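You operate a simulated robot arm through the tools that you are given. There is no shell and no other tool.

Carry out the task below with a simulated two-armed robot. There is one attempt and no reset: what you move stays moved.

Task
Strap both coils and put the white lead in the drawer marked leads.
Fine: close both straps first; the other coil stays on the table; shut the drawer.

It is judged by the outcome, as a careful person would: the job done as asked, and still so three seconds after it is handed in. It fails if anything else is knocked over, pushed out of place, dropped, spilled or broken.

Robot
Two 7-joint arms with fingered hands on one trunk that stands fixed in place. Base frame: the origin is at the foot of the trunk, x ahead of it, y to its left, z up; the work surface is at about z = 600. Units: mm, degrees, N and s.
The left shoulder is at [20, 208, 1248], the right one opposite. Each reaches about 1152 mm from its shoulder. Payload 5 kg a hand.
The TCP of each hand is the grasp point between the finger pads, 48 mm short of the fingertips. In the tool frame z runs along the fingers and y along their closing line. The gripper opens to 160 mm; its body begins 56 mm behind the TCP. The gripper is a hand of 4 fingers: y runs from the thumb to the fingers, the wrist lies at [-26, -142, -252] in the tool frame.
Orientation is told as [roll, pitch, yaw] about the base's x, y, z axes, in that order, counted from this pose: with the fingers straight down and the wrist toward the robot, the tool's x, y and z point along [0, 1, 0], [1, 0, 0] and [0, 0, -1] of the base frame.

Tools
- The arms move only by the tool nudge_tool. It takes "left_increments", "right_increments" or both (then of equal length, played together; a hand with none holds still); each is a list of rows, each a list of 6 numbers: the shift along the base's x, y, z in mm, then the turn, a rotation vector about the base's x, y, z in degrees. In form: [[dx, dy, dz, ax, ay, az], ...]. A call has 1 to 20 rows; each row is the pose to reach, as a shift and turn from the pose commanded when the call began. A row lasts 0.2 s, in which the tool goes at most 50 mm and 8.6 degrees; a call with a longer step from one row to the next is refused whole. Where a pose cannot be reached the arm comes as near as it can. A force on the tool above 40 N (or 10 N above the force at the start of the call, whichever is more), or a blocked arm, ends the call early, and 0.2 s more pass. In this call time passes only in rows, and 0.2 s behind the last. The reply holds the time, the measured pose of the TCP, the force on the tool along the base axes, the opening and the grip force, in the units named above and with some noise, with the torque about the TCP (base axes, N m) and any sound that the robot's microphone picked up.
- Cameras (640 x 400 px; columns grow to the right, rows downward): "scene" is now at [96.8, 0.8, 1432.7]; the picture's right is [-0.00, -1.00, -0.00], its down [-0.62, 0.00, -0.78] and it looks along [0.78, -0.00, -0.62] (base axes); focal length 346 px, centre (320, 200). "left" rides on the left gripper at [-87, -133, -189] in its tool frame; the picture's right is [-0.83, -0.26, 0.49], its down [0.51, -0.71, 0.49] and it looks along [0.22, 0.66, 0.72] (tool axes); focal length 238 px, centre (320, 200). "right" rides on the right gripper at [87, -133, -189] in its tool frame; the picture's right is [-0.83, 0.26, -0.49], its down [-0.51, -0.71, 0.49] and it looks along [-0.22, 0.66, 0.72] (tool axes); focal length 238 px, centre (320, 200). There is no depth. A picture from a camera that has moved, and an enlarged one, comes with that camera's place and axes in the base frame and with its lens.
- camera(camera): a new picture of that camera. It takes no simulated time.
- lift_body(by): moves the trunk up (or, below 0, down) by that many mm; the arms and the scene camera ride with it, the base frame stays. It gives what a move gives, with no picture.
- move_fingers(index, middle, ring, thumb_bend, thumb_turn, hand): sets how far each is bent, from 0 (flat) to 1 (curled in); at 0.3 the hand is open as for a grip, at 0.7 the pads meet at the TCP. One left out holds its place. A second passes; each finger stops where it meets its share of the squeeze, and holds until it gets a number again. It is the only way to open and close the hand. It gives what a move gives, with no picture; readings hold the bend of each and the force on the fingers (four entries, about 0 where the hand has none), thumb and palm. thumb_turn goes from beside the hand (0) to across from the fingers (1), as for a grip.
- pan_tilt(pan, tilt): turns the head with the scene camera to pan (to the left, within 86 degrees either way) and tilt (down, from -29 to 69), counted from straight ahead of the robot. It gives what a move gives.
- zoom(camera, box): a new picture of the part [left, top, right, bottom] of that camera's present view, enlarged. It takes no simulated time.
- job_done(): hands the job in; it is judged then, once.

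Nothing tells you positions but the pictures and the camera data. Unless the task says otherwise, let go and move clear before handing in.

The tools are called after "Request:" as a command line: name --argument value ..., lists and objects as JSON in quotes. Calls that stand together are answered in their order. nudge_tool: Moves the arms, as the interface text tells. Its arguments: {"type":"object","properties":{"left_increments":{"type":"array"},"right_increments":{"type":"array"}},"required":[]} The other tools are called the same way: lift_body (by) moves the trunk up or down; move_fingers (index, middle, ring, thumb_bend, thumb_turn, hand) moves the fingers one by one; pan_tilt (pan, tilt) turns the head that bears the scene camera; camera (camera) takes a picture; zoom (camera, box) takes an enlarged picture of a part of a camera's view; job_done () hands the job in.

At the start:

```text
clock: 0.0
left_tool_pos: [764.5, 144.3, 991.4]
left_orientation: [0.1, 0.0, 0.0]
left_wrist_force: [0.1, 0.4, 0.5]
left_ft_torque: [0.0, 0.01, 0.02]
left_finger_gap: 159.3
left_gripper_force: 0.1
left_shape: jaw
left_bend: [0.3, 0.3, 0.3, 0.3, 0.98]
left_finger forces: [0.0, 0.0, 0.1, 0.1, 0.0, 0.1]
right_tool_pos: [540.6, -412.7, 1017.5]
right_orientation: [-0.1, -0.1, 0.0]
right_wrist_force: [-0.4, -0.2, -0.3]
right_ft_torque: [0.02, 0.02, 0.01]
right_finger_gap: 159.5
right_gripper_force: 0.0
right_shape: jaw
right_bend: [0.3, 0.3, 0.3, 0.3, 0.98]
right_finger forces: [0.0, 0.0, 0.1, 0.0, 0.0, 0.0]
trunk travel left (down, up): [-250.0, 440.0]
head pan, tilt (commanded): [-0.1, 38.4]
```

scene: 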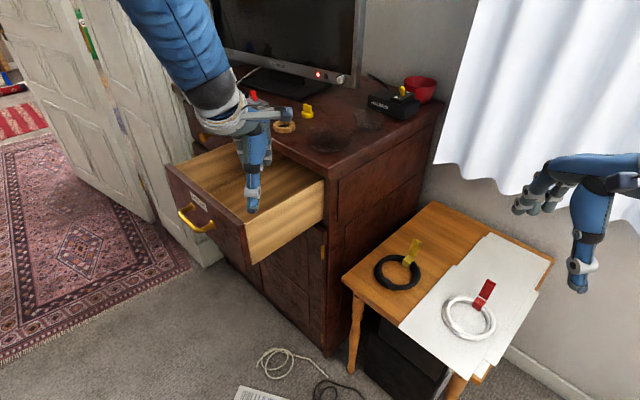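
right: 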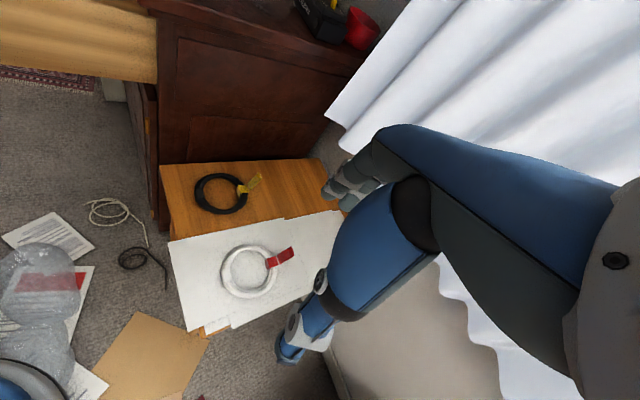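
left: 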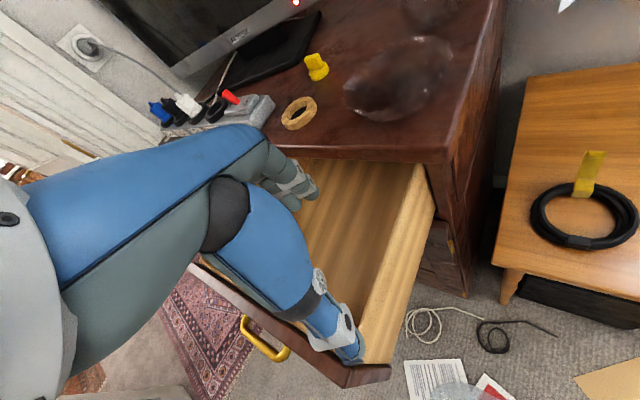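

I see a small table on the right with a black coil (yellow strap, open) and a white coil (red strap, open) on paper, and an open drawer on the left with a label. I'll look closer at the coils, straps and drawer label first.

Request:
zoom --camera "scene" --box '[340, 200, 560, 380]'

Request:
zoom --camera "scene" --box '[160, 80, 340, 280]'

Request:
zoom --camera "right" --box '[160, 140, 360, 340]'

Request:
zoom --camera "left" --box '[500, 100, 640, 280]'

```text
2.22 times, centred on (450, 290) of scene
camera zoom: at [96.8, 0.8, 1432.7], right [0.0, -1.0, 0.0], down [-0.62, 0.0, -0.78], along [0.78, 0.0, -0.62], focal length 769 px, centre (31, 0)
```

zoom: 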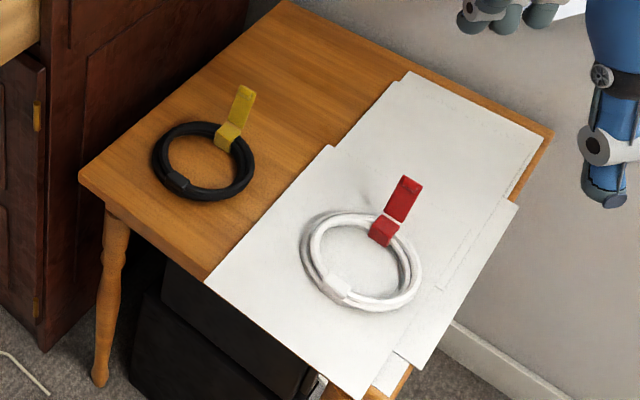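

```text
2.00 times, centred on (250, 180) of scene
camera zoom: at [96.8, 0.8, 1432.7], right [0.0, -1.0, 0.0], down [-0.62, 0.0, -0.78], along [0.78, 0.0, -0.62], focal length 692 px, centre (460, 240)
```

zoom: 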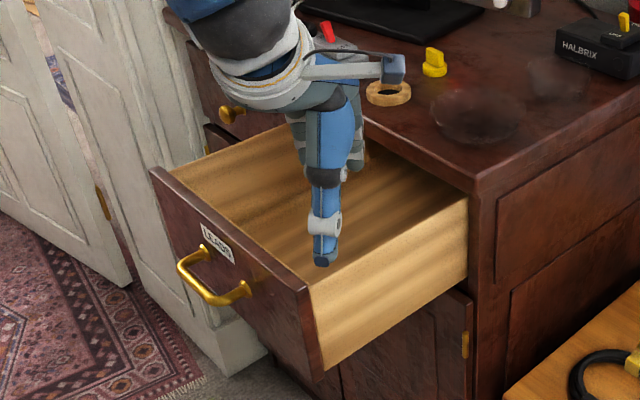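

```text
2.00 times, centred on (260, 240) of right
camera zoom: at [407.1, -326.6, 1207.1], right [0.26, -0.83, 0.49], down [-0.71, -0.51, -0.49], along [0.66, -0.22, -0.72], focal length 477 px, centre (440, 120)
```

zoom: 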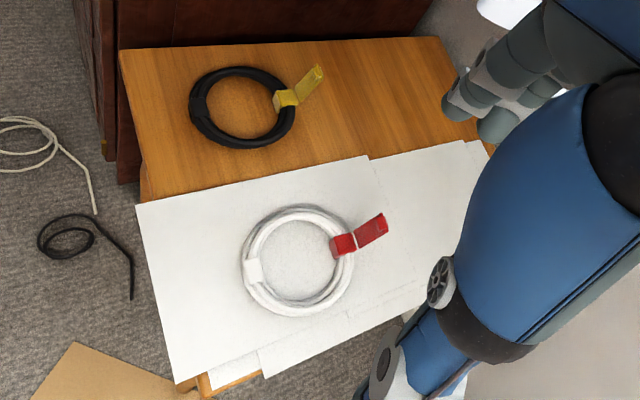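

```text
2.22 times, centred on (570, 190) of left
camera zoom: at [631.7, 57.1, 1180.6], right [-0.26, -0.83, -0.49], down [-0.71, 0.51, -0.49], along [0.66, 0.22, -0.72], focal length 530 px, centre (-236, 222)
```

zoom: 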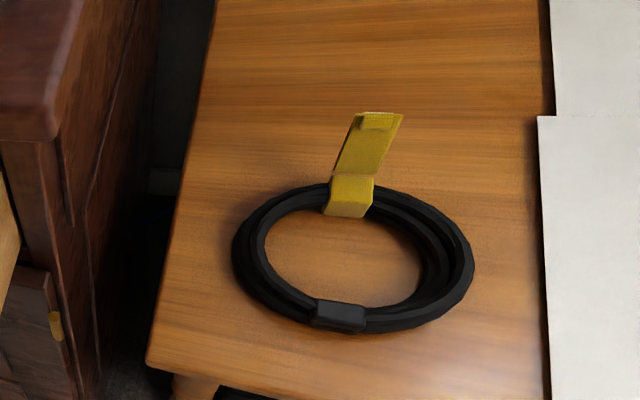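

Both coils have a strap block with a flap standing open and leaning outward. I'll zoom in tighter on the straps and the label before moving.

Request:
zoom --camera "scene" --box '[430, 265, 520, 350]'

Request:
zoom --camera "scene" --box '[365, 225, 445, 300]'

Request:
zoom --camera "right" --box '[210, 225, 310, 310]'

Request:
zoom --camera "right" --box '[180, 160, 280, 225]'

Request:
zoom --camera "scene" --box '[165, 160, 255, 240]'

Request:
zoom --camera "left" --box '[540, 140, 640, 250]'

```text
4.71 times, centred on (475, 308) of scene
camera zoom: at [96.8, 0.8, 1432.7], right [0.0, -1.0, 0.0], down [-0.62, 0.0, -0.78], along [0.78, 0.0, -0.62], focal length 1628 px, centre (-409, -306)
```

zoom: 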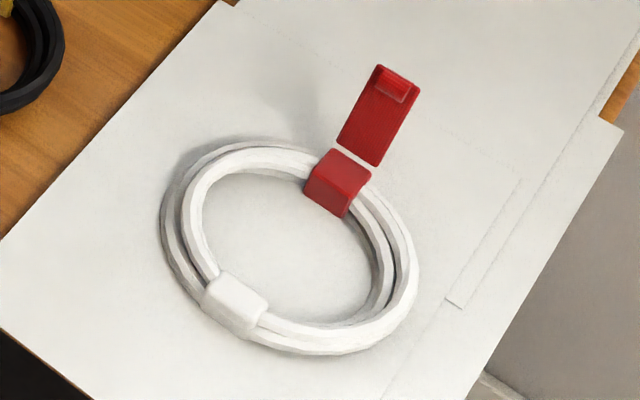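

```text
5.33 times, centred on (405, 262) of scene
camera zoom: at [96.8, 0.8, 1432.7], right [0.0, -1.0, 0.0], down [-0.62, 0.0, -0.78], along [0.78, 0.0, -0.62], focal length 1845 px, centre (-133, -133)
```

zoom: 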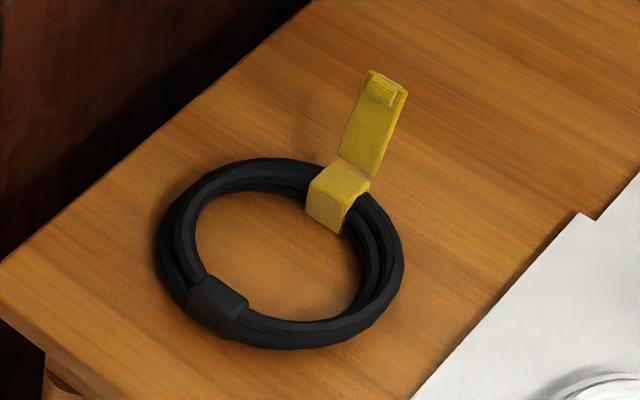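

```text
4.71 times, centred on (260, 268) of right
camera zoom: at [407.1, -326.6, 1207.1], right [0.26, -0.83, 0.49], down [-0.71, -0.51, -0.49], along [0.66, -0.22, -0.72], focal length 1122 px, centre (602, -118)
```

zoom: 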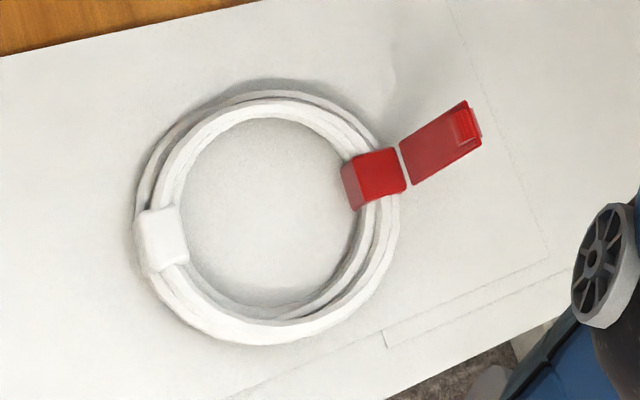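

```text
6.15 times, centred on (230, 192) of right
camera zoom: at [407.1, -326.6, 1207.1], right [0.26, -0.83, 0.49], down [-0.71, -0.51, -0.49], along [0.66, -0.22, -0.72], focal length 1467 px, centre (874, 246)
```

zoom: 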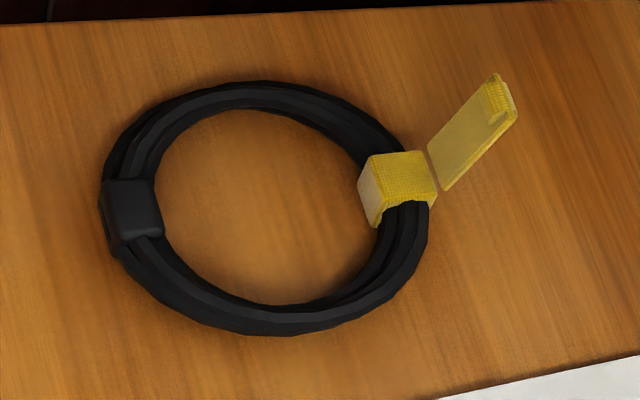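

```text
5.00 times, centred on (210, 200) of scene
camera zoom: at [96.8, 0.8, 1432.7], right [0.0, -1.0, 0.0], down [-0.62, 0.0, -0.78], along [0.78, 0.0, -0.62], focal length 1729 px, centre (870, 200)
```

zoom: 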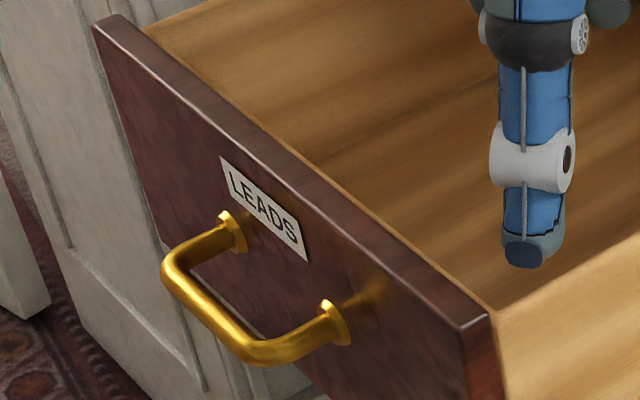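

```text
3.64 times, centred on (590, 195) of left
camera zoom: at [631.7, 57.1, 1180.6], right [-0.26, -0.83, -0.49], down [-0.71, 0.51, -0.49], along [0.66, 0.22, -0.72], focal length 867 px, centre (-662, 218)
```

zoom: 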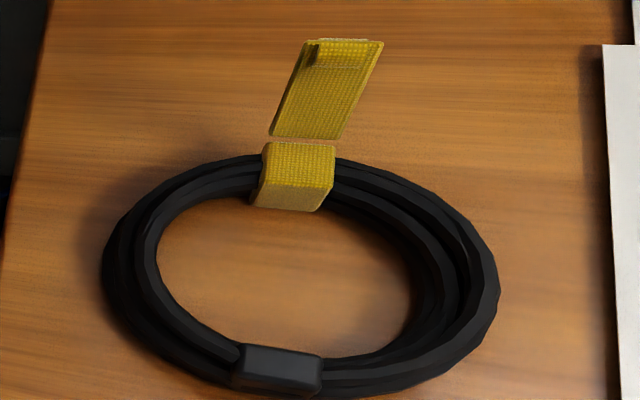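

The black coil (yellow strap) and the white coil (red strap) both have flaps hinged at the outer edge of the block, and these fold inward over it. The open drawer reads LEADS. I'll lift the left arm clear of the drawer and bring the right hand above the white coil, yawed so its closing line runs along the red flap.

Request:
nudge_tool --left_increments '[[0, 0, 40, 0, 0, 0], [0, 0, 80, 0, 0, 0], [0, 0, 120, 0, 0, 0], [-35, 25, 130, 0, 0, 0], [-70, 50, 130, 0, 0, 0], [-105, 75, 130, 0, 0, 0], [-140, 100, 130, 0, 0, 0], [-175, 125, 130, 0, 0, 0], [-210, 150, 130, 0, 0, 0], [-245, 175, 130, 0, 0, 0]]' --right_increments '[[14, -4, -20, 0, 0, -4.5], [28, -8, -40, 0, 0, -9], [42, -12, -60, 0, 0, -13.5], [56, -16, -80, 0, 0, -18], [70, -20, -100, 0, 0, -22.5], [84, -24, -120, 0, 0, -27], [98, -28, -140, 0, 0, -31.5], [112, -32, -160, 0, 0, -36], [126, -36, -180, 0, 0, -40.5], [140, -38, -200, 0, 0, -45]]'

Request:
camera --camera "scene"

Request:
camera --camera "right"

Request:
camera --camera "left"

```text
clock: 2.2
left_tool_pos: [553.2, 298.9, 1116.7]
left_orientation: [0.0, 0.2, -0.1]
left_wrist_force: [0.7, -0.4, -0.4]
left_ft_torque: [0.06, 0.11, -0.01]
left_finger_gap: 159.8
left_gripper_force: 0.1
left_shape: jaw
left_bend: [0.3, 0.3, 0.3, 0.3, 0.98]
left_finger forces: [0.0, 0.0, 0.1, 0.0, 0.1, 0.0]
left hand out of reach, approached as far as the arm can: row 10
right_tool_pos: [681.7, -451.8, 815.6]
right_orientation: [0.0, 0.1, -45.1]
right_wrist_force: [0.1, -1.4, 0.0]
right_ft_torque: [0.15, 0.07, 0.04]
right_finger_gap: 159.9
right_gripper_force: 0.1
right_shape: jaw
right_bend: [0.3, 0.3, 0.3, 0.3, 0.98]
right_finger forces: [0.0, 0.1, 0.0, 0.1, 0.0, 0.0]
trunk travel left (down, up): [-250.0, 440.0]
head pan, tilt (commanded): [-0.1, 38.4]
```

```text
taken
camera scene: at [99.0, 0.2, 1432.5], right [0.0, -1.0, 0.0], down [-0.62, 0.0, -0.78], along [0.78, 0.0, -0.62], focal length 346 px, centre (320, 200)
```

scene: 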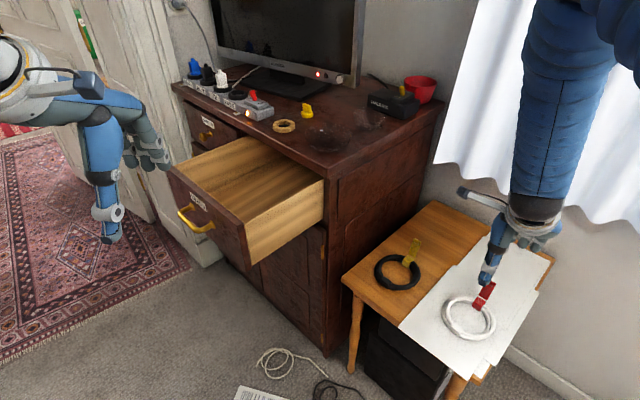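

```text
taken
camera right: at [648.9, -297.2, 1005.5], right [-0.41, -0.77, 0.49], down [-0.86, 0.15, -0.49], along [0.31, -0.62, -0.72], focal length 238 px, centre (320, 200)
```

right: 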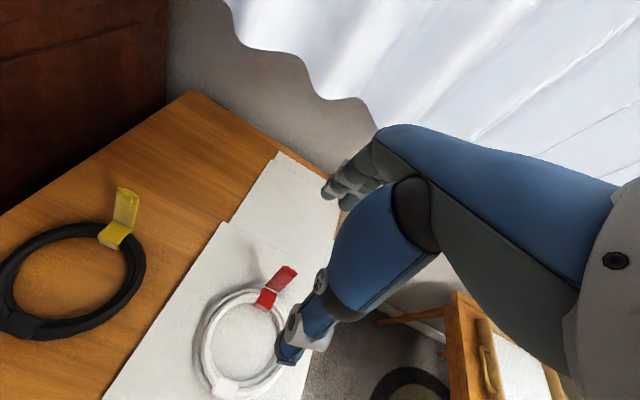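

```text
taken
camera left: at [420.6, 212.1, 1305.5], right [-0.26, -0.83, -0.49], down [-0.71, 0.51, -0.49], along [0.65, 0.22, -0.72], focal length 238 px, centre (320, 200)
```

left: 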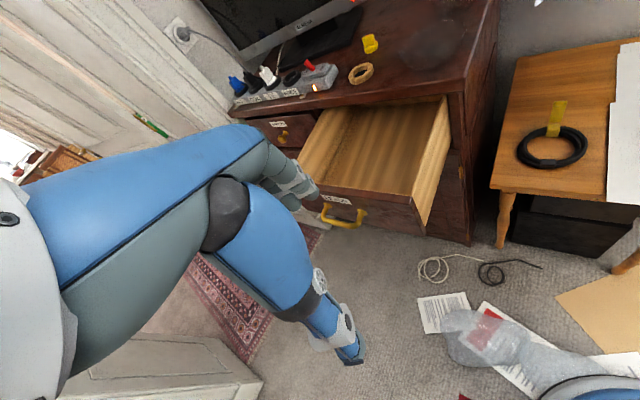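

The drawer is empty and clear. A second, closed drawer sits beside it with its own label. I'll check both labels and look at the straps from this new angle to work out heights.

Request:
zoom --camera "right" --box '[190, 240, 320, 400]'

Request:
zoom --camera "right" --box '[0, 170, 170, 350]'

Request:
zoom --camera "scene" --box '[160, 60, 340, 280]'

Request:
zoom --camera "left" --box '[230, 90, 480, 250]'

Request:
zoom --camera "left" --box '[500, 80, 640, 260]'

```text
2.50 times, centred on (255, 320) of right
camera zoom: at [648.9, -297.2, 1005.5], right [-0.41, -0.77, 0.49], down [-0.86, 0.15, -0.49], along [0.31, -0.62, -0.72], focal length 596 px, centre (482, -100)
```

zoom: 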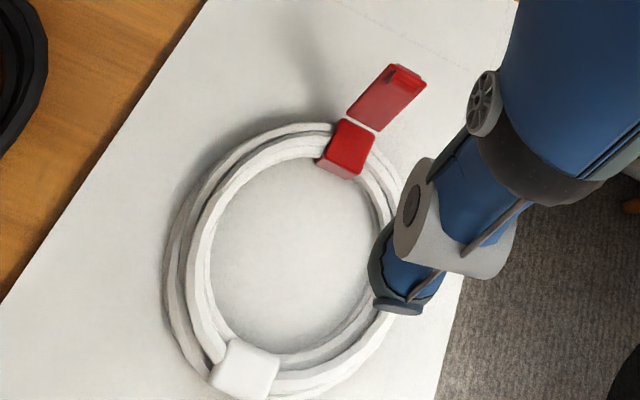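

```text
2.22 times, centred on (85, 260) of right
camera zoom: at [648.9, -297.2, 1005.5], right [-0.41, -0.77, 0.49], down [-0.86, 0.15, -0.49], along [0.31, -0.62, -0.72], focal length 530 px, centre (842, 67)
```

zoom: 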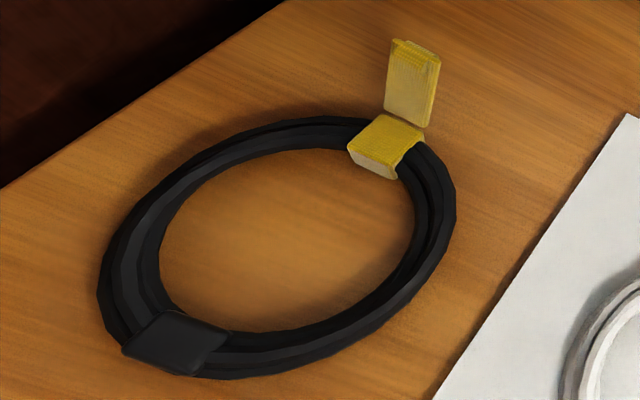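

```text
1.82 times, centred on (250, 170) of scene
camera zoom: at [99.0, 0.2, 1432.5], right [0.0, -1.0, 0.0], down [-0.62, 0.0, -0.78], along [0.78, 0.0, -0.62], focal length 629 px, centre (447, 254)
```

zoom: 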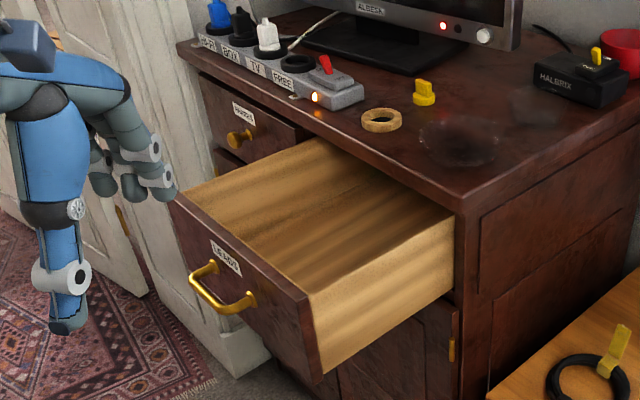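

```text
2.50 times, centred on (355, 170) of left
camera zoom: at [420.6, 212.1, 1305.5], right [-0.26, -0.83, -0.49], down [-0.71, 0.51, -0.49], along [0.65, 0.22, -0.72], focal length 596 px, centre (232, 275)
```

zoom: 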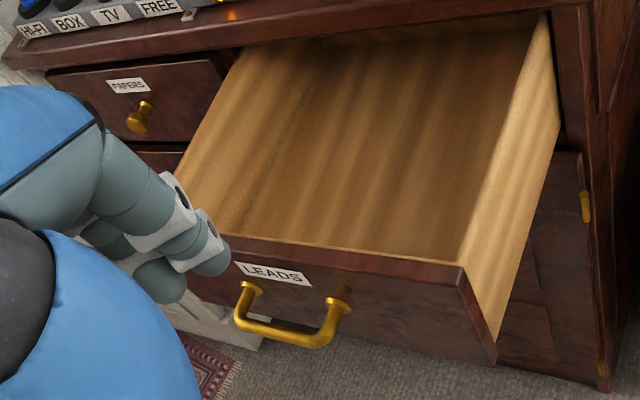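

```text
2.22 times, centred on (570, 170) of left
camera zoom: at [420.6, 212.1, 1305.5], right [-0.26, -0.83, -0.49], down [-0.71, 0.51, -0.49], along [0.65, 0.22, -0.72], focal length 530 px, centre (-236, 267)
```

zoom: 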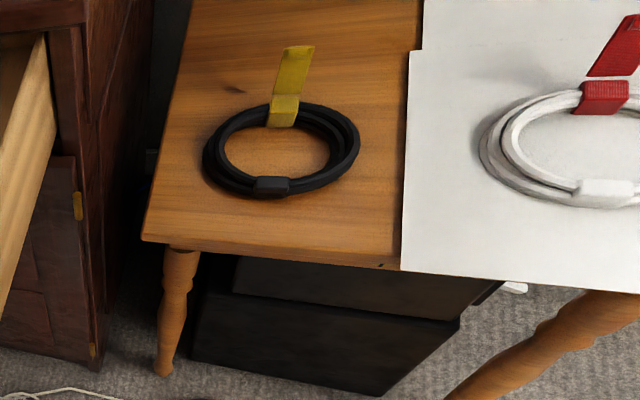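

The LEADS drawer is confirmed and empty (the other is PAPERS). I put the red flap's hinge at about (675, -446, 635), with the tip leaning slightly outward at about z 690, and the yellow hinge at about (830, -284). I'll close the right hand into a compact beak to push the flaps with.

Request:
move_fingers --hand "right" --index 0.7 --middle 0.7 --ring 0.7 --thumb_bend 0.7 --thumb_turn 1

Request:
camera --camera "right"

Request:
zoom --camera "scene" --box '[430, 150, 590, 350]'

```text
clock: 3.2
left_tool_pos: [551.7, 300.0, 1118.0]
left_orientation: [0.0, 0.1, 0.0]
left_wrist_force: [0.5, -0.4, 1.3]
left_ft_torque: [0.01, 0.0, 0.02]
left_finger_gap: 160.0
left_gripper_force: 0.0
left_shape: jaw
left_bend: [0.3, 0.3, 0.3, 0.3, 0.98]
left_finger forces: [0.1, 0.0, 0.2, 0.1, 0.0, 0.0]
right_tool_pos: [679.5, -450.0, 816.6]
right_orientation: [0.1, 0.0, -45.0]
right_wrist_force: [-0.7, -0.3, -0.1]
right_ft_torque: [0.01, 0.01, -0.02]
right_finger_gap: 13.6
right_gripper_force: 0.0
right_shape: fingers
right_bend: [0.7, 0.7, 0.7, 0.7, 1.0]
right_finger forces: [0.1, 0.0, 0.0, 0.0, 0.0, 0.0]
trunk travel left (down, up): [-250.0, 440.0]
head pan, tilt (commanded): [-0.1, 38.4]
```

```text
taken
camera right: at [647.0, -296.1, 1007.0], right [-0.41, -0.77, 0.49], down [-0.86, 0.14, -0.49], along [0.31, -0.62, -0.72], focal length 238 px, centre (320, 200)
```

right: 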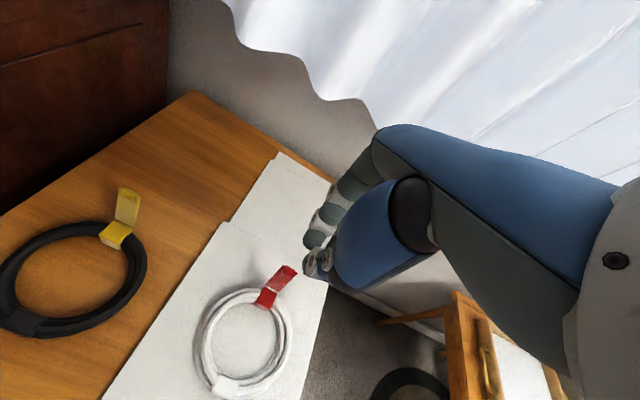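

```text
2.00 times, centred on (510, 250) of scene
camera zoom: at [96.6, 0.9, 1432.7], right [0.0, -1.0, 0.0], down [-0.62, 0.0, -0.78], along [0.78, 0.0, -0.62], focal length 692 px, centre (-60, 100)
```

zoom: 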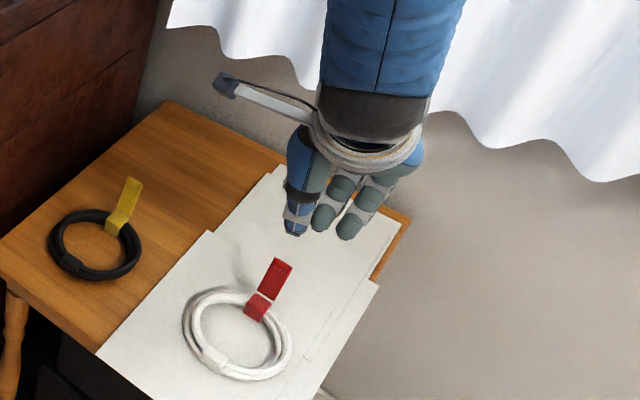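

The beak's tips are just above the red flap. I'll shift outward past the flap and then lower beside it, staying above the table, and check the view.

Request:
nudge_tool --right_increments '[[25, -25, 0, 0, 0, 0], [50, -50, 0, 0, 0, 0], [50, -50, -35, 0, 0, 0], [50, -50, -70, 0, 0, 0], [50, -50, -95, 0, 0, 0]]'

Request:
camera --camera "right"

Request:
zoom --camera "scene" --box '[430, 200, 550, 350]'

Request:
zoom --camera "left" --box '[540, 0, 640, 160]'

```text
clock: 4.4
left_tool_pos: [551.6, 299.8, 1116.4]
left_orientation: [0.1, 0.1, -0.1]
left_wrist_force: [0.6, -0.5, 0.1]
left_ft_torque: [-0.01, 0.04, -0.03]
left_finger_gap: 159.7
left_gripper_force: 0.1
left_shape: jaw
left_bend: [0.3, 0.3, 0.3, 0.3, 0.98]
left_finger forces: [0.0, 0.1, 0.0, 0.0, 0.0, 0.0]
right_tool_pos: [731.7, -502.6, 721.8]
right_orientation: [0.0, -0.1, -45.0]
right_wrist_force: [2.4, -0.3, 1.0]
right_ft_torque: [0.01, 0.19, 0.0]
right_finger_gap: 13.1
right_gripper_force: 0.0
right_shape: fingers
right_bend: [0.7, 0.7, 0.7, 0.7, 1.0]
right_finger forces: [0.0, 0.0, 0.0, 0.0, 0.0, 0.0]
trunk travel left (down, up): [-250.0, 440.0]
head pan, tilt (commanded): [-0.1, 38.4]
```

```text
taken
camera right: at [698.8, -347.6, 911.6], right [-0.41, -0.77, 0.49], down [-0.86, 0.14, -0.49], along [0.31, -0.62, -0.72], focal length 238 px, centre (320, 200)
```

right: 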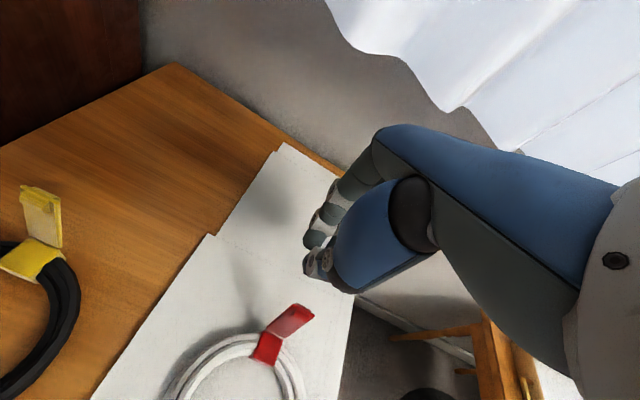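

```text
2.67 times, centred on (490, 275) of scene
camera zoom: at [97.4, 0.7, 1432.6], right [0.0, -1.0, 0.0], down [-0.62, 0.0, -0.78], along [0.78, 0.0, -0.62], focal length 922 px, centre (-133, 0)
```

zoom: 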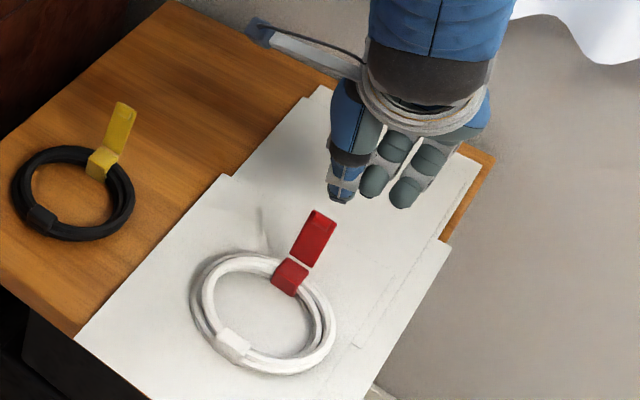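

```text
2.50 times, centred on (590, 80) of left
camera zoom: at [419.3, 212.7, 1306.1], right [-0.26, -0.83, -0.49], down [-0.71, 0.51, -0.49], along [0.65, 0.22, -0.72], focal length 596 px, centre (-355, 500)
```

zoom: 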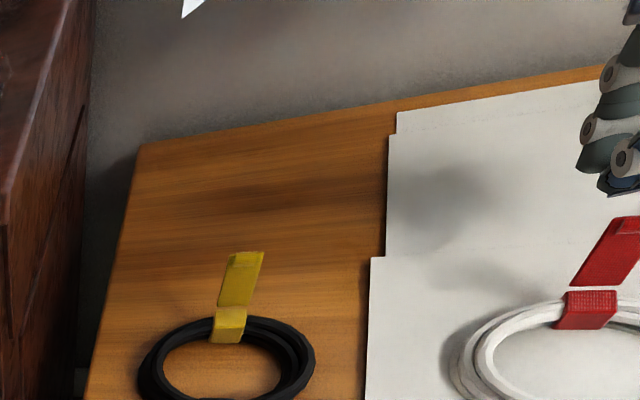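

The thumb side of the beak lines up with the red flap. I'll lower to about 15 mm above hinge height and sweep gently inward to start tipping the flap over.

Request:
nudge_tool --right_increments '[[0, 0, -12, 0, 0, 0], [0, 0, -24, 0, 0, 0], [-6, 6, -24, 0, 0, 0], [-12, 12, -24, 0, 0, 0], [-18, 18, -24, 0, 0, 0], [-24, 24, -24, 0, 0, 0], [-30, 30, -24, 0, 0, 0], [-36, 36, -24, 0, 0, 0]]'

Request:
camera --camera "right"

Request:
zoom --camera "scene" --box '[430, 240, 520, 350]'

```text
clock: 6.2
left_tool_pos: [551.5, 300.2, 1116.8]
left_orientation: [0.1, 0.1, 0.1]
left_wrist_force: [0.0, -0.2, 1.7]
left_ft_torque: [-0.03, -0.04, -0.02]
left_finger_gap: 159.9
left_gripper_force: 0.0
left_shape: jaw
left_bend: [0.3, 0.3, 0.3, 0.3, 0.98]
left_finger forces: [0.1, 0.1, 0.0, 0.0, 0.1, 0.0]
right_tool_pos: [694.1, -463.6, 697.3]
right_orientation: [0.0, 0.0, -45.0]
right_wrist_force: [-0.2, 0.1, 0.3]
right_ft_torque: [0.0, 0.03, 0.02]
right_finger_gap: 12.8
right_gripper_force: 0.0
right_shape: fingers
right_bend: [0.7, 0.7, 0.7, 0.7, 1.0]
right_finger forces: [0.0, 0.1, 0.0, 0.1, 0.1, 0.0]
trunk travel left (down, up): [-250.0, 440.0]
head pan, tilt (commanded): [-0.1, 38.4]
```

```text
taken
camera right: at [661.4, -309.8, 887.8], right [-0.41, -0.77, 0.49], down [-0.86, 0.14, -0.49], along [0.31, -0.62, -0.72], focal length 238 px, centre (320, 200)
```

right: 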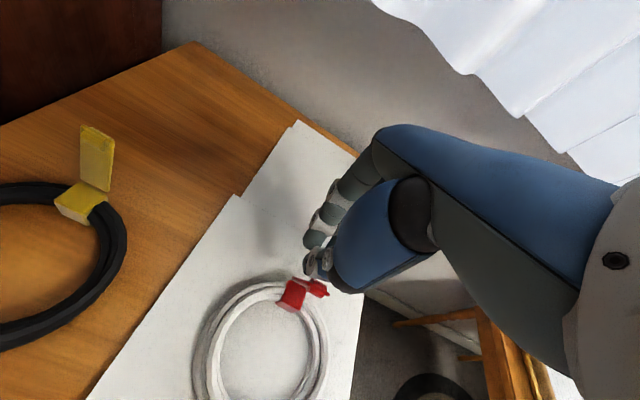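

```text
3.64 times, centred on (475, 295) of scene
camera zoom: at [96.7, 1.1, 1432.7], right [0.0, -1.0, 0.0], down [-0.62, 0.0, -0.78], along [0.78, 0.0, -0.62], focal length 1258 px, centre (-244, -146)
```

zoom: 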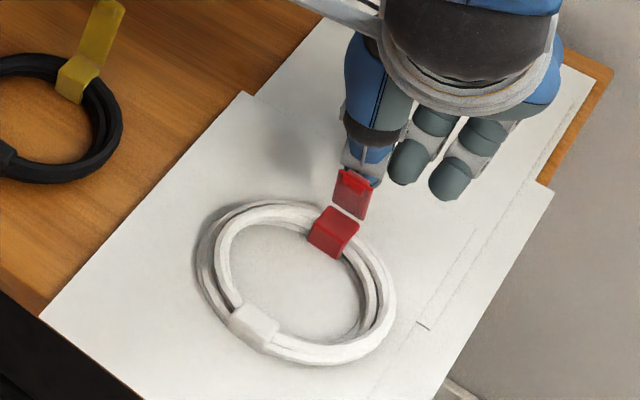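

The flap is moving with the thumb and almost no force, and the coil hasn't shifted. I'll continue inward.

Request:
nudge_tool --right_increments '[[-5, 5, 0, 0, 0, 0], [-10, 10, 0, 0, 0, 0], [-15, 15, 0, 0, 0, 0], [-20, 20, 0, 0, 0, 0]]'

Request:
camera --camera "right"

Request:
zoom --camera "scene" --box '[430, 240, 520, 350]'

```text
clock: 7.2
left_tool_pos: [551.8, 299.0, 1118.0]
left_orientation: [0.0, 0.1, -0.1]
left_wrist_force: [-0.7, -0.7, 0.9]
left_ft_torque: [0.01, -0.01, 0.02]
left_finger_gap: 159.8
left_gripper_force: 0.1
left_shape: jaw
left_bend: [0.3, 0.3, 0.3, 0.3, 0.98]
left_finger forces: [0.0, 0.0, 0.0, 0.0, 0.0, 0.0]
right_tool_pos: [674.0, -444.1, 695.9]
right_orientation: [0.0, 0.1, -45.0]
right_wrist_force: [-0.6, -0.3, 0.3]
right_ft_torque: [-0.03, 0.0, 0.02]
right_finger_gap: 12.8
right_gripper_force: 0.0
right_shape: fingers
right_bend: [0.7, 0.7, 0.7, 0.7, 1.0]
right_finger forces: [0.0, 0.0, 0.1, 0.0, 0.0, 0.1]
trunk travel left (down, up): [-250.0, 440.0]
head pan, tilt (commanded): [-0.1, 38.4]
```

```text
taken
camera right: at [640.9, -290.0, 887.4], right [-0.41, -0.77, 0.49], down [-0.86, 0.14, -0.49], along [0.31, -0.62, -0.72], focal length 238 px, centre (320, 200)
```

right: 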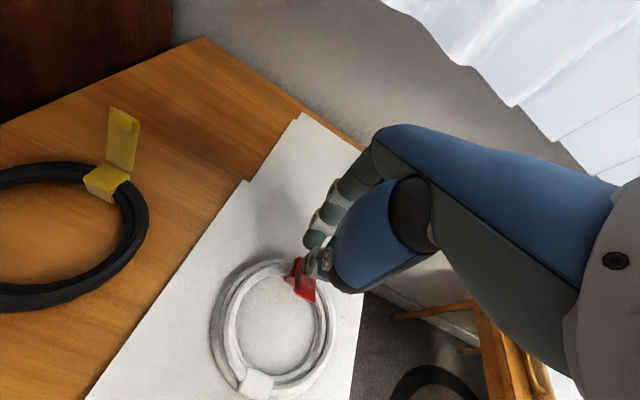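

```text
3.64 times, centred on (475, 295) of scene
camera zoom: at [96.7, 1.0, 1432.7], right [0.0, -1.0, 0.0], down [-0.62, 0.0, -0.78], along [0.78, 0.0, -0.62], focal length 1258 px, centre (-244, -146)
```

zoom: 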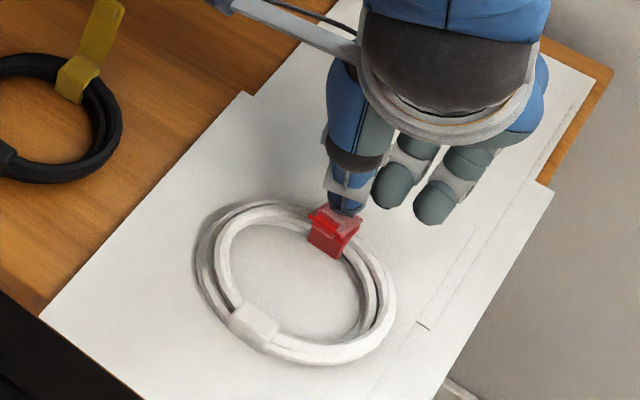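

The flap has tipped past upright and now leans inward over the block. I'll continue inward a bit more and then press down gently.

Request:
nudge_tool --right_increments '[[-4, 4, 0, 0, 0, 0], [-8, 8, 0, 0, 0, 0], [-12, 12, 0, 0, 0, 0], [-12, 12, -4, 0, 0, 0], [-12, 12, -8, 0, 0, 0]]'

Request:
zoom --camera "right" --box '[200, 200, 360, 400]'

Request:
zoom --camera "scene" --box '[430, 240, 520, 350]'

```text
clock: 8.4
left_tool_pos: [552.3, 299.7, 1117.9]
left_orientation: [0.1, 0.2, -0.1]
left_wrist_force: [0.0, -0.2, 0.4]
left_ft_torque: [-0.02, 0.0, 0.0]
left_finger_gap: 160.0
left_gripper_force: 0.0
left_shape: jaw
left_bend: [0.3, 0.3, 0.3, 0.3, 0.98]
left_finger forces: [0.0, 0.0, 0.0, 0.0, 0.0, 0.0]
right_tool_pos: [662.1, -431.6, 689.8]
right_orientation: [-0.1, 0.1, -44.9]
right_wrist_force: [0.8, 0.4, -0.3]
right_ft_torque: [0.0, 0.06, 0.01]
right_finger_gap: 12.6
right_gripper_force: 0.2
right_shape: fingers
right_bend: [0.7, 0.7, 0.7, 0.7, 1.0]
right_finger forces: [0.1, 0.0, 0.0, 0.1, 0.0, 0.0]
trunk travel left (down, up): [-250.0, 440.0]
head pan, tilt (commanded): [-0.1, 38.4]
```

```text
2.00 times, centred on (280, 300) of right
camera zoom: at [628.9, -277.6, 880.1], right [-0.41, -0.77, 0.49], down [-0.86, 0.14, -0.49], along [0.31, -0.62, -0.72], focal length 477 px, centre (400, 0)
```

zoom: 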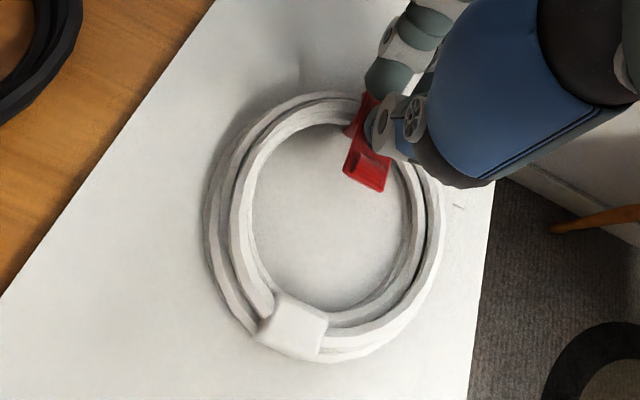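

```text
3.64 times, centred on (475, 295) of scene
camera zoom: at [96.7, 1.0, 1432.7], right [0.0, -1.0, 0.0], down [-0.62, 0.0, -0.78], along [0.78, 0.0, -0.62], focal length 1258 px, centre (-244, -146)
```

zoom: 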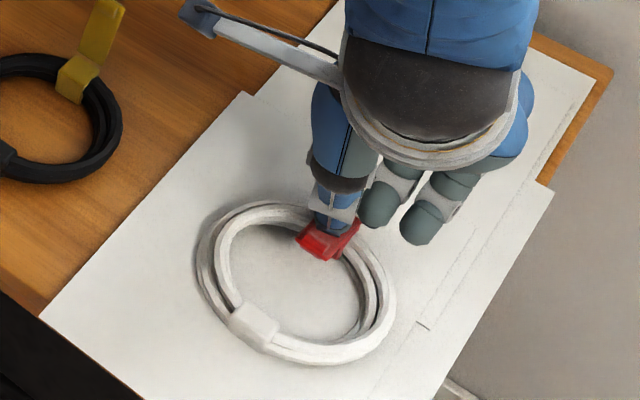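

The flap now lies nearly flat over the block. I'll press straight down in small steps and watch for force or a click.

Request:
nudge_tool --right_increments '[[0, 0, -3, 0, 0, 0], [0, 0, -6, 0, 0, 0], [0, 0, -9, 0, 0, 0], [0, 0, -12, 0, 0, 0]]'

Request:
zoom --camera "right" --box '[200, 200, 360, 400]'

Request:
zoom --camera "scene" --box '[430, 240, 520, 350]'

```text
clock: 9.4
left_tool_pos: [548.9, 301.0, 1118.1]
left_orientation: [-0.1, -0.2, 0.1]
left_wrist_force: [-0.7, -0.7, -0.5]
left_ft_torque: [0.01, 0.02, -0.04]
left_finger_gap: 159.9
left_gripper_force: 0.0
left_shape: jaw
left_bend: [0.3, 0.3, 0.3, 0.3, 0.98]
left_finger forces: [0.1, 0.0, 0.1, 0.1, 0.0, 0.1]
right_tool_pos: [662.6, -431.4, 681.9]
right_orientation: [0.2, -0.4, -44.9]
right_wrist_force: [-5.2, 4.5, 37.9]
right_ft_torque: [0.87, 0.64, 0.07]
right_finger_gap: 13.8
right_gripper_force: 19.4
right_shape: fingers
right_bend: [0.7, 0.7, 0.7, 0.7, 1.0]
right_finger forces: [0.0, 0.0, 0.0, 0.0, 37.9, 0.0]
trunk travel left (down, up): [-250.0, 440.0]
head pan, tilt (commanded): [-0.1, 38.4]
```

```text
2.00 times, centred on (280, 300) of right
camera zoom: at [628.8, -276.7, 872.1], right [-0.41, -0.77, 0.49], down [-0.86, 0.14, -0.5], along [0.31, -0.62, -0.72], focal length 477 px, centre (400, 0)
```

zoom: 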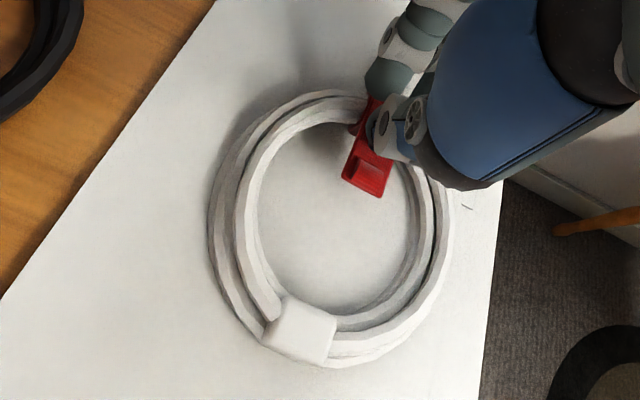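

```text
3.64 times, centred on (475, 295) of scene
camera zoom: at [94.0, 2.8, 1433.4], right [0.0, -1.0, 0.0], down [-0.62, 0.0, -0.78], along [0.78, 0.0, -0.62], focal length 1258 px, centre (-244, -146)
```

zoom: 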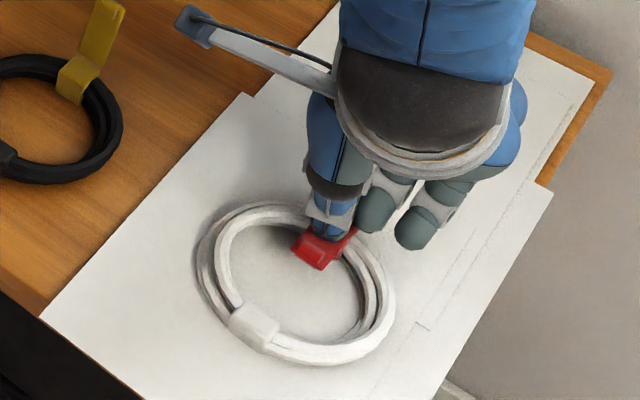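

The thumb met firm resistance at about 38 N with the flap down on the block, and no sound was reported. I'll ease off upward and see whether the flap stays closed.

Request:
nudge_tool --right_increments '[[0, 0, 12, 0, 0, 0], [0, 0, 30, 0, 0, 0], [0, 0, 60, 0, 0, 0], [15, -15, 90, 0, 0, 0]]'

Request:
zoom --camera "right" --box '[200, 200, 360, 400]'

Request:
zoom --camera "scene" --box '[430, 260, 510, 350]'

```text
clock: 10.4
left_tool_pos: [550.8, 299.2, 1118.0]
left_orientation: [0.1, 0.0, 0.0]
left_wrist_force: [-0.1, 0.3, 0.5]
left_ft_torque: [0.04, -0.02, 0.0]
left_finger_gap: 159.7
left_gripper_force: 0.0
left_shape: jaw
left_bend: [0.3, 0.3, 0.3, 0.3, 0.98]
left_finger forces: [0.0, 0.0, 0.1, 0.0, 0.1, 0.1]
right_tool_pos: [675.5, -447.7, 766.4]
right_orientation: [-0.1, 0.0, -44.9]
right_wrist_force: [-2.1, 0.3, -1.6]
right_ft_torque: [-0.03, -0.17, -0.02]
right_finger_gap: 12.7
right_gripper_force: 0.1
right_shape: fingers
right_bend: [0.7, 0.7, 0.7, 0.7, 1.0]
right_finger forces: [0.1, 0.0, 0.0, 0.0, 0.0, 0.0]
trunk travel left (down, up): [-250.0, 440.0]
head pan, tilt (commanded): [-0.1, 38.4]
```

```text
2.00 times, centred on (280, 300) of right
camera zoom: at [643.2, -292.8, 957.3], right [-0.41, -0.77, 0.49], down [-0.86, 0.14, -0.49], along [0.31, -0.62, -0.72], focal length 477 px, centre (400, 0)
```

zoom: 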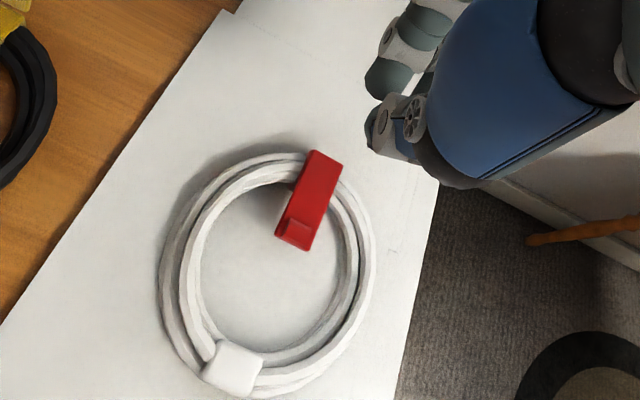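

```text
4.44 times, centred on (470, 305) of scene
camera zoom: at [96.5, 0.7, 1432.7], right [0.0, -1.0, 0.0], down [-0.62, 0.0, -0.78], along [0.78, 0.0, -0.62], focal length 1537 px, centre (-347, -267)
```

zoom: 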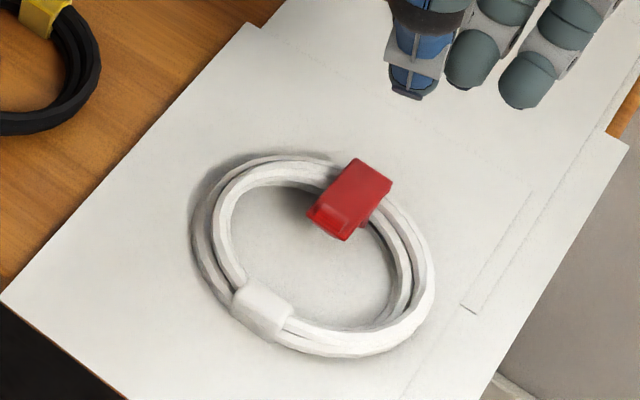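

The red flap now lies flat and level over its block, and the coil stayed in place. I'll zoom in tight to check that it's properly closed before moving on.

Request:
zoom --camera "right" --box '[255, 260, 305, 335]'

Request:
zoom --camera "scene" --box '[455, 285, 495, 320]'

Request:
zoom --camera "left" --box '[600, 70, 640, 140]'

```text
5.33 times, centred on (280, 298) of right
camera zoom: at [643.2, -292.8, 957.3], right [-0.41, -0.77, 0.49], down [-0.86, 0.14, -0.49], along [0.31, -0.62, -0.72], focal length 1271 px, centre (533, -320)
```

zoom: 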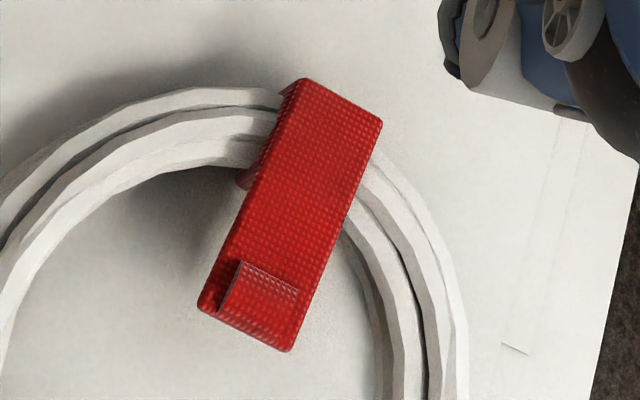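

```text
11.43 times, centred on (475, 302) of scene
camera zoom: at [96.5, 0.7, 1432.7], right [0.0, -1.0, 0.0], down [-0.62, 0.0, -0.78], along [0.78, 0.0, -0.62], focal length 3953 px, centre (-1451, -971)
```

zoom: 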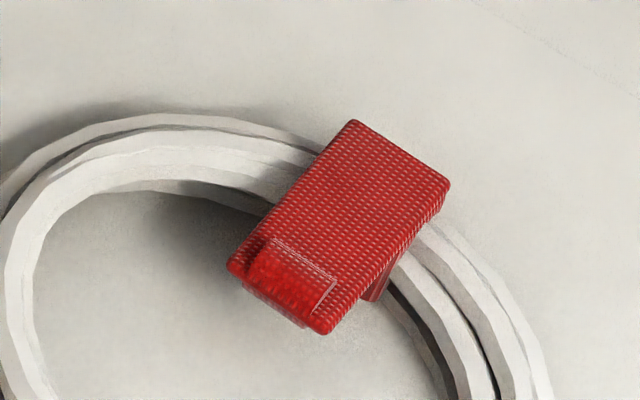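

```text
5.71 times, centred on (620, 105) of left
camera zoom: at [418.4, 212.7, 1306.5], right [-0.26, -0.83, -0.49], down [-0.71, 0.51, -0.49], along [0.66, 0.22, -0.72], focal length 1362 px, centre (-1394, 743)
```

zoom: 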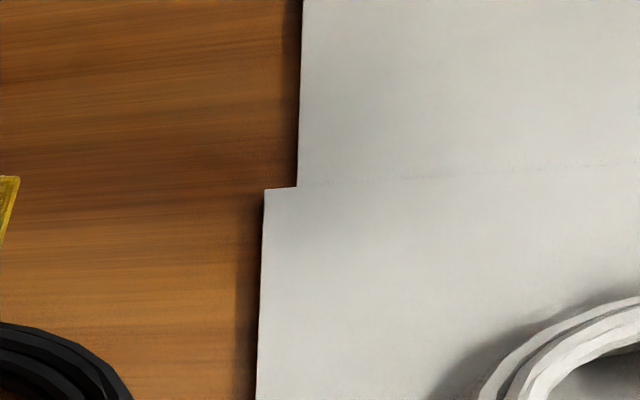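

The red strap is flat and closed. Next is the yellow strap: I'll lift, move over to the outer side of the yellow flap and check alignment from there.

Request:
nudge_tool --right_increments '[[0, 0, 45, 0, 0, 0], [36, 18, 50, 0, 0, 0], [72, 36, 50, 0, 0, 0], [108, 54, 50, 0, 0, 0], [144, 72, 50, 0, 0, 0], [180, 90, 50, 0, 0, 0], [212, 106, 50, 0, 0, 0]]'

Request:
camera --camera "right"

Request:
zoom --camera "scene" --box '[350, 170, 510, 340]'

```text
clock: 12.0
left_tool_pos: [552.4, 300.1, 1117.2]
left_orientation: [0.1, 0.0, 0.1]
left_wrist_force: [0.1, 0.0, -0.6]
left_ft_torque: [-0.02, 0.05, 0.0]
left_finger_gap: 159.7
left_gripper_force: 0.1
left_shape: jaw
left_bend: [0.3, 0.3, 0.3, 0.3, 0.98]
left_finger forces: [0.0, 0.0, 0.0, 0.1, 0.0, 0.1]
right_tool_pos: [889.7, -341.5, 817.6]
right_orientation: [-0.1, 0.1, -45.0]
right_wrist_force: [-0.1, -1.6, -0.2]
right_ft_torque: [0.11, -0.01, 0.04]
right_finger_gap: 13.0
right_gripper_force: 0.0
right_shape: fingers
right_bend: [0.7, 0.7, 0.7, 0.7, 1.0]
right_finger forces: [0.0, 0.0, 0.1, 0.0, 0.1, 0.0]
trunk travel left (down, up): [-250.0, 440.0]
head pan, tilt (commanded): [-0.1, 38.4]
```

```text
taken
camera right: at [857.5, -187.4, 1008.3], right [-0.41, -0.77, 0.49], down [-0.86, 0.14, -0.49], along [0.31, -0.62, -0.72], focal length 238 px, centre (320, 200)
```

right: 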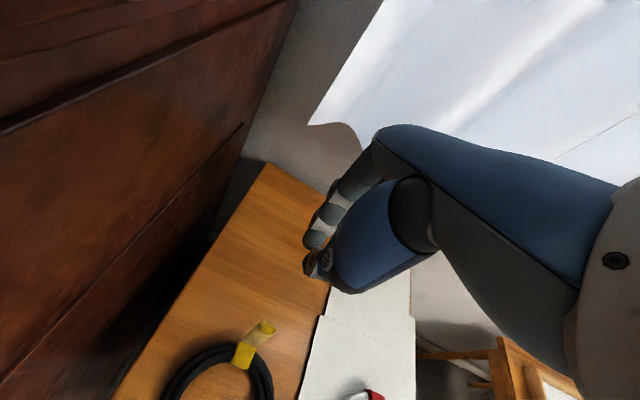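

```text
2.35 times, centred on (430, 255) of scene
camera zoom: at [97.6, 1.2, 1432.6], right [0.0, -1.0, 0.0], down [-0.62, 0.0, -0.78], along [0.78, 0.0, -0.62], focal length 814 px, centre (61, 71)
```

zoom: 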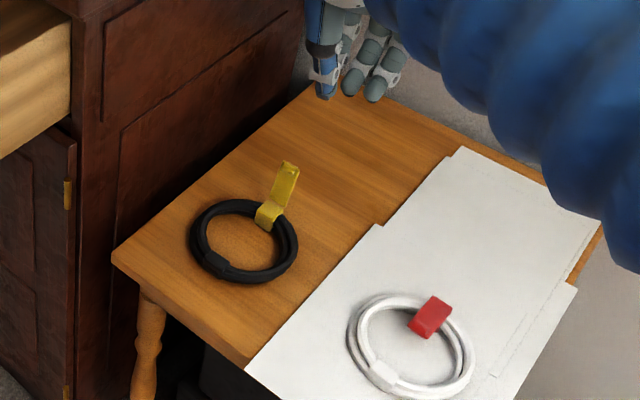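

The hand is above and outside the yellow strap. I'll zoom in to locate the yellow flap precisely.

Request:
zoom --camera "right" --box '[200, 300, 300, 400]'

Request:
zoom --camera "scene" --box '[390, 230, 430, 275]'

```text
4.00 times, centred on (250, 350) of right
camera zoom: at [857.5, -187.4, 1008.3], right [-0.41, -0.77, 0.49], down [-0.86, 0.14, -0.49], along [0.31, -0.62, -0.72], focal length 953 px, centre (600, -400)
```

zoom: 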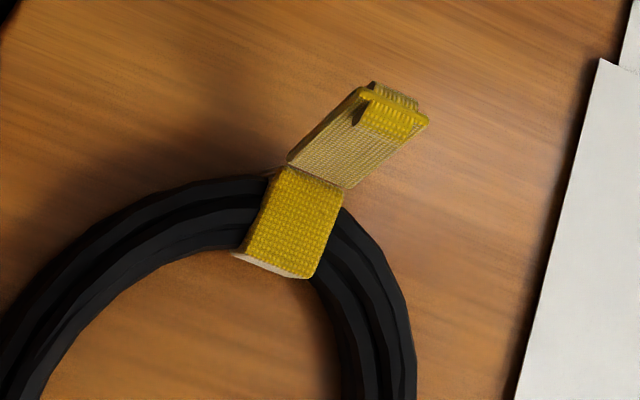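

```text
8.89 times, centred on (410, 252) of scene
camera zoom: at [97.6, 1.2, 1432.6], right [0.0, -1.0, 0.0], down [-0.62, 0.0, -0.78], along [0.78, 0.0, -0.62], focal length 3074 px, centre (-480, -267)
```

zoom: 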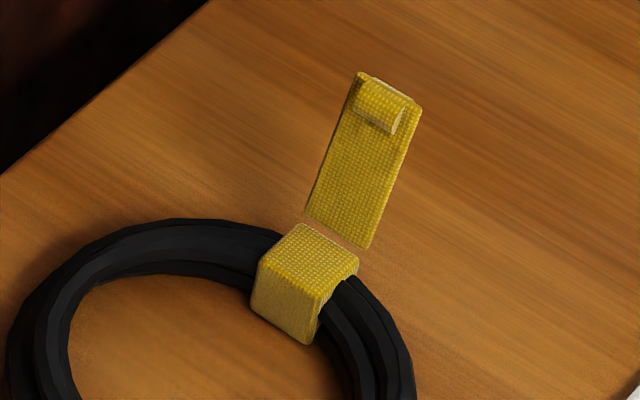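

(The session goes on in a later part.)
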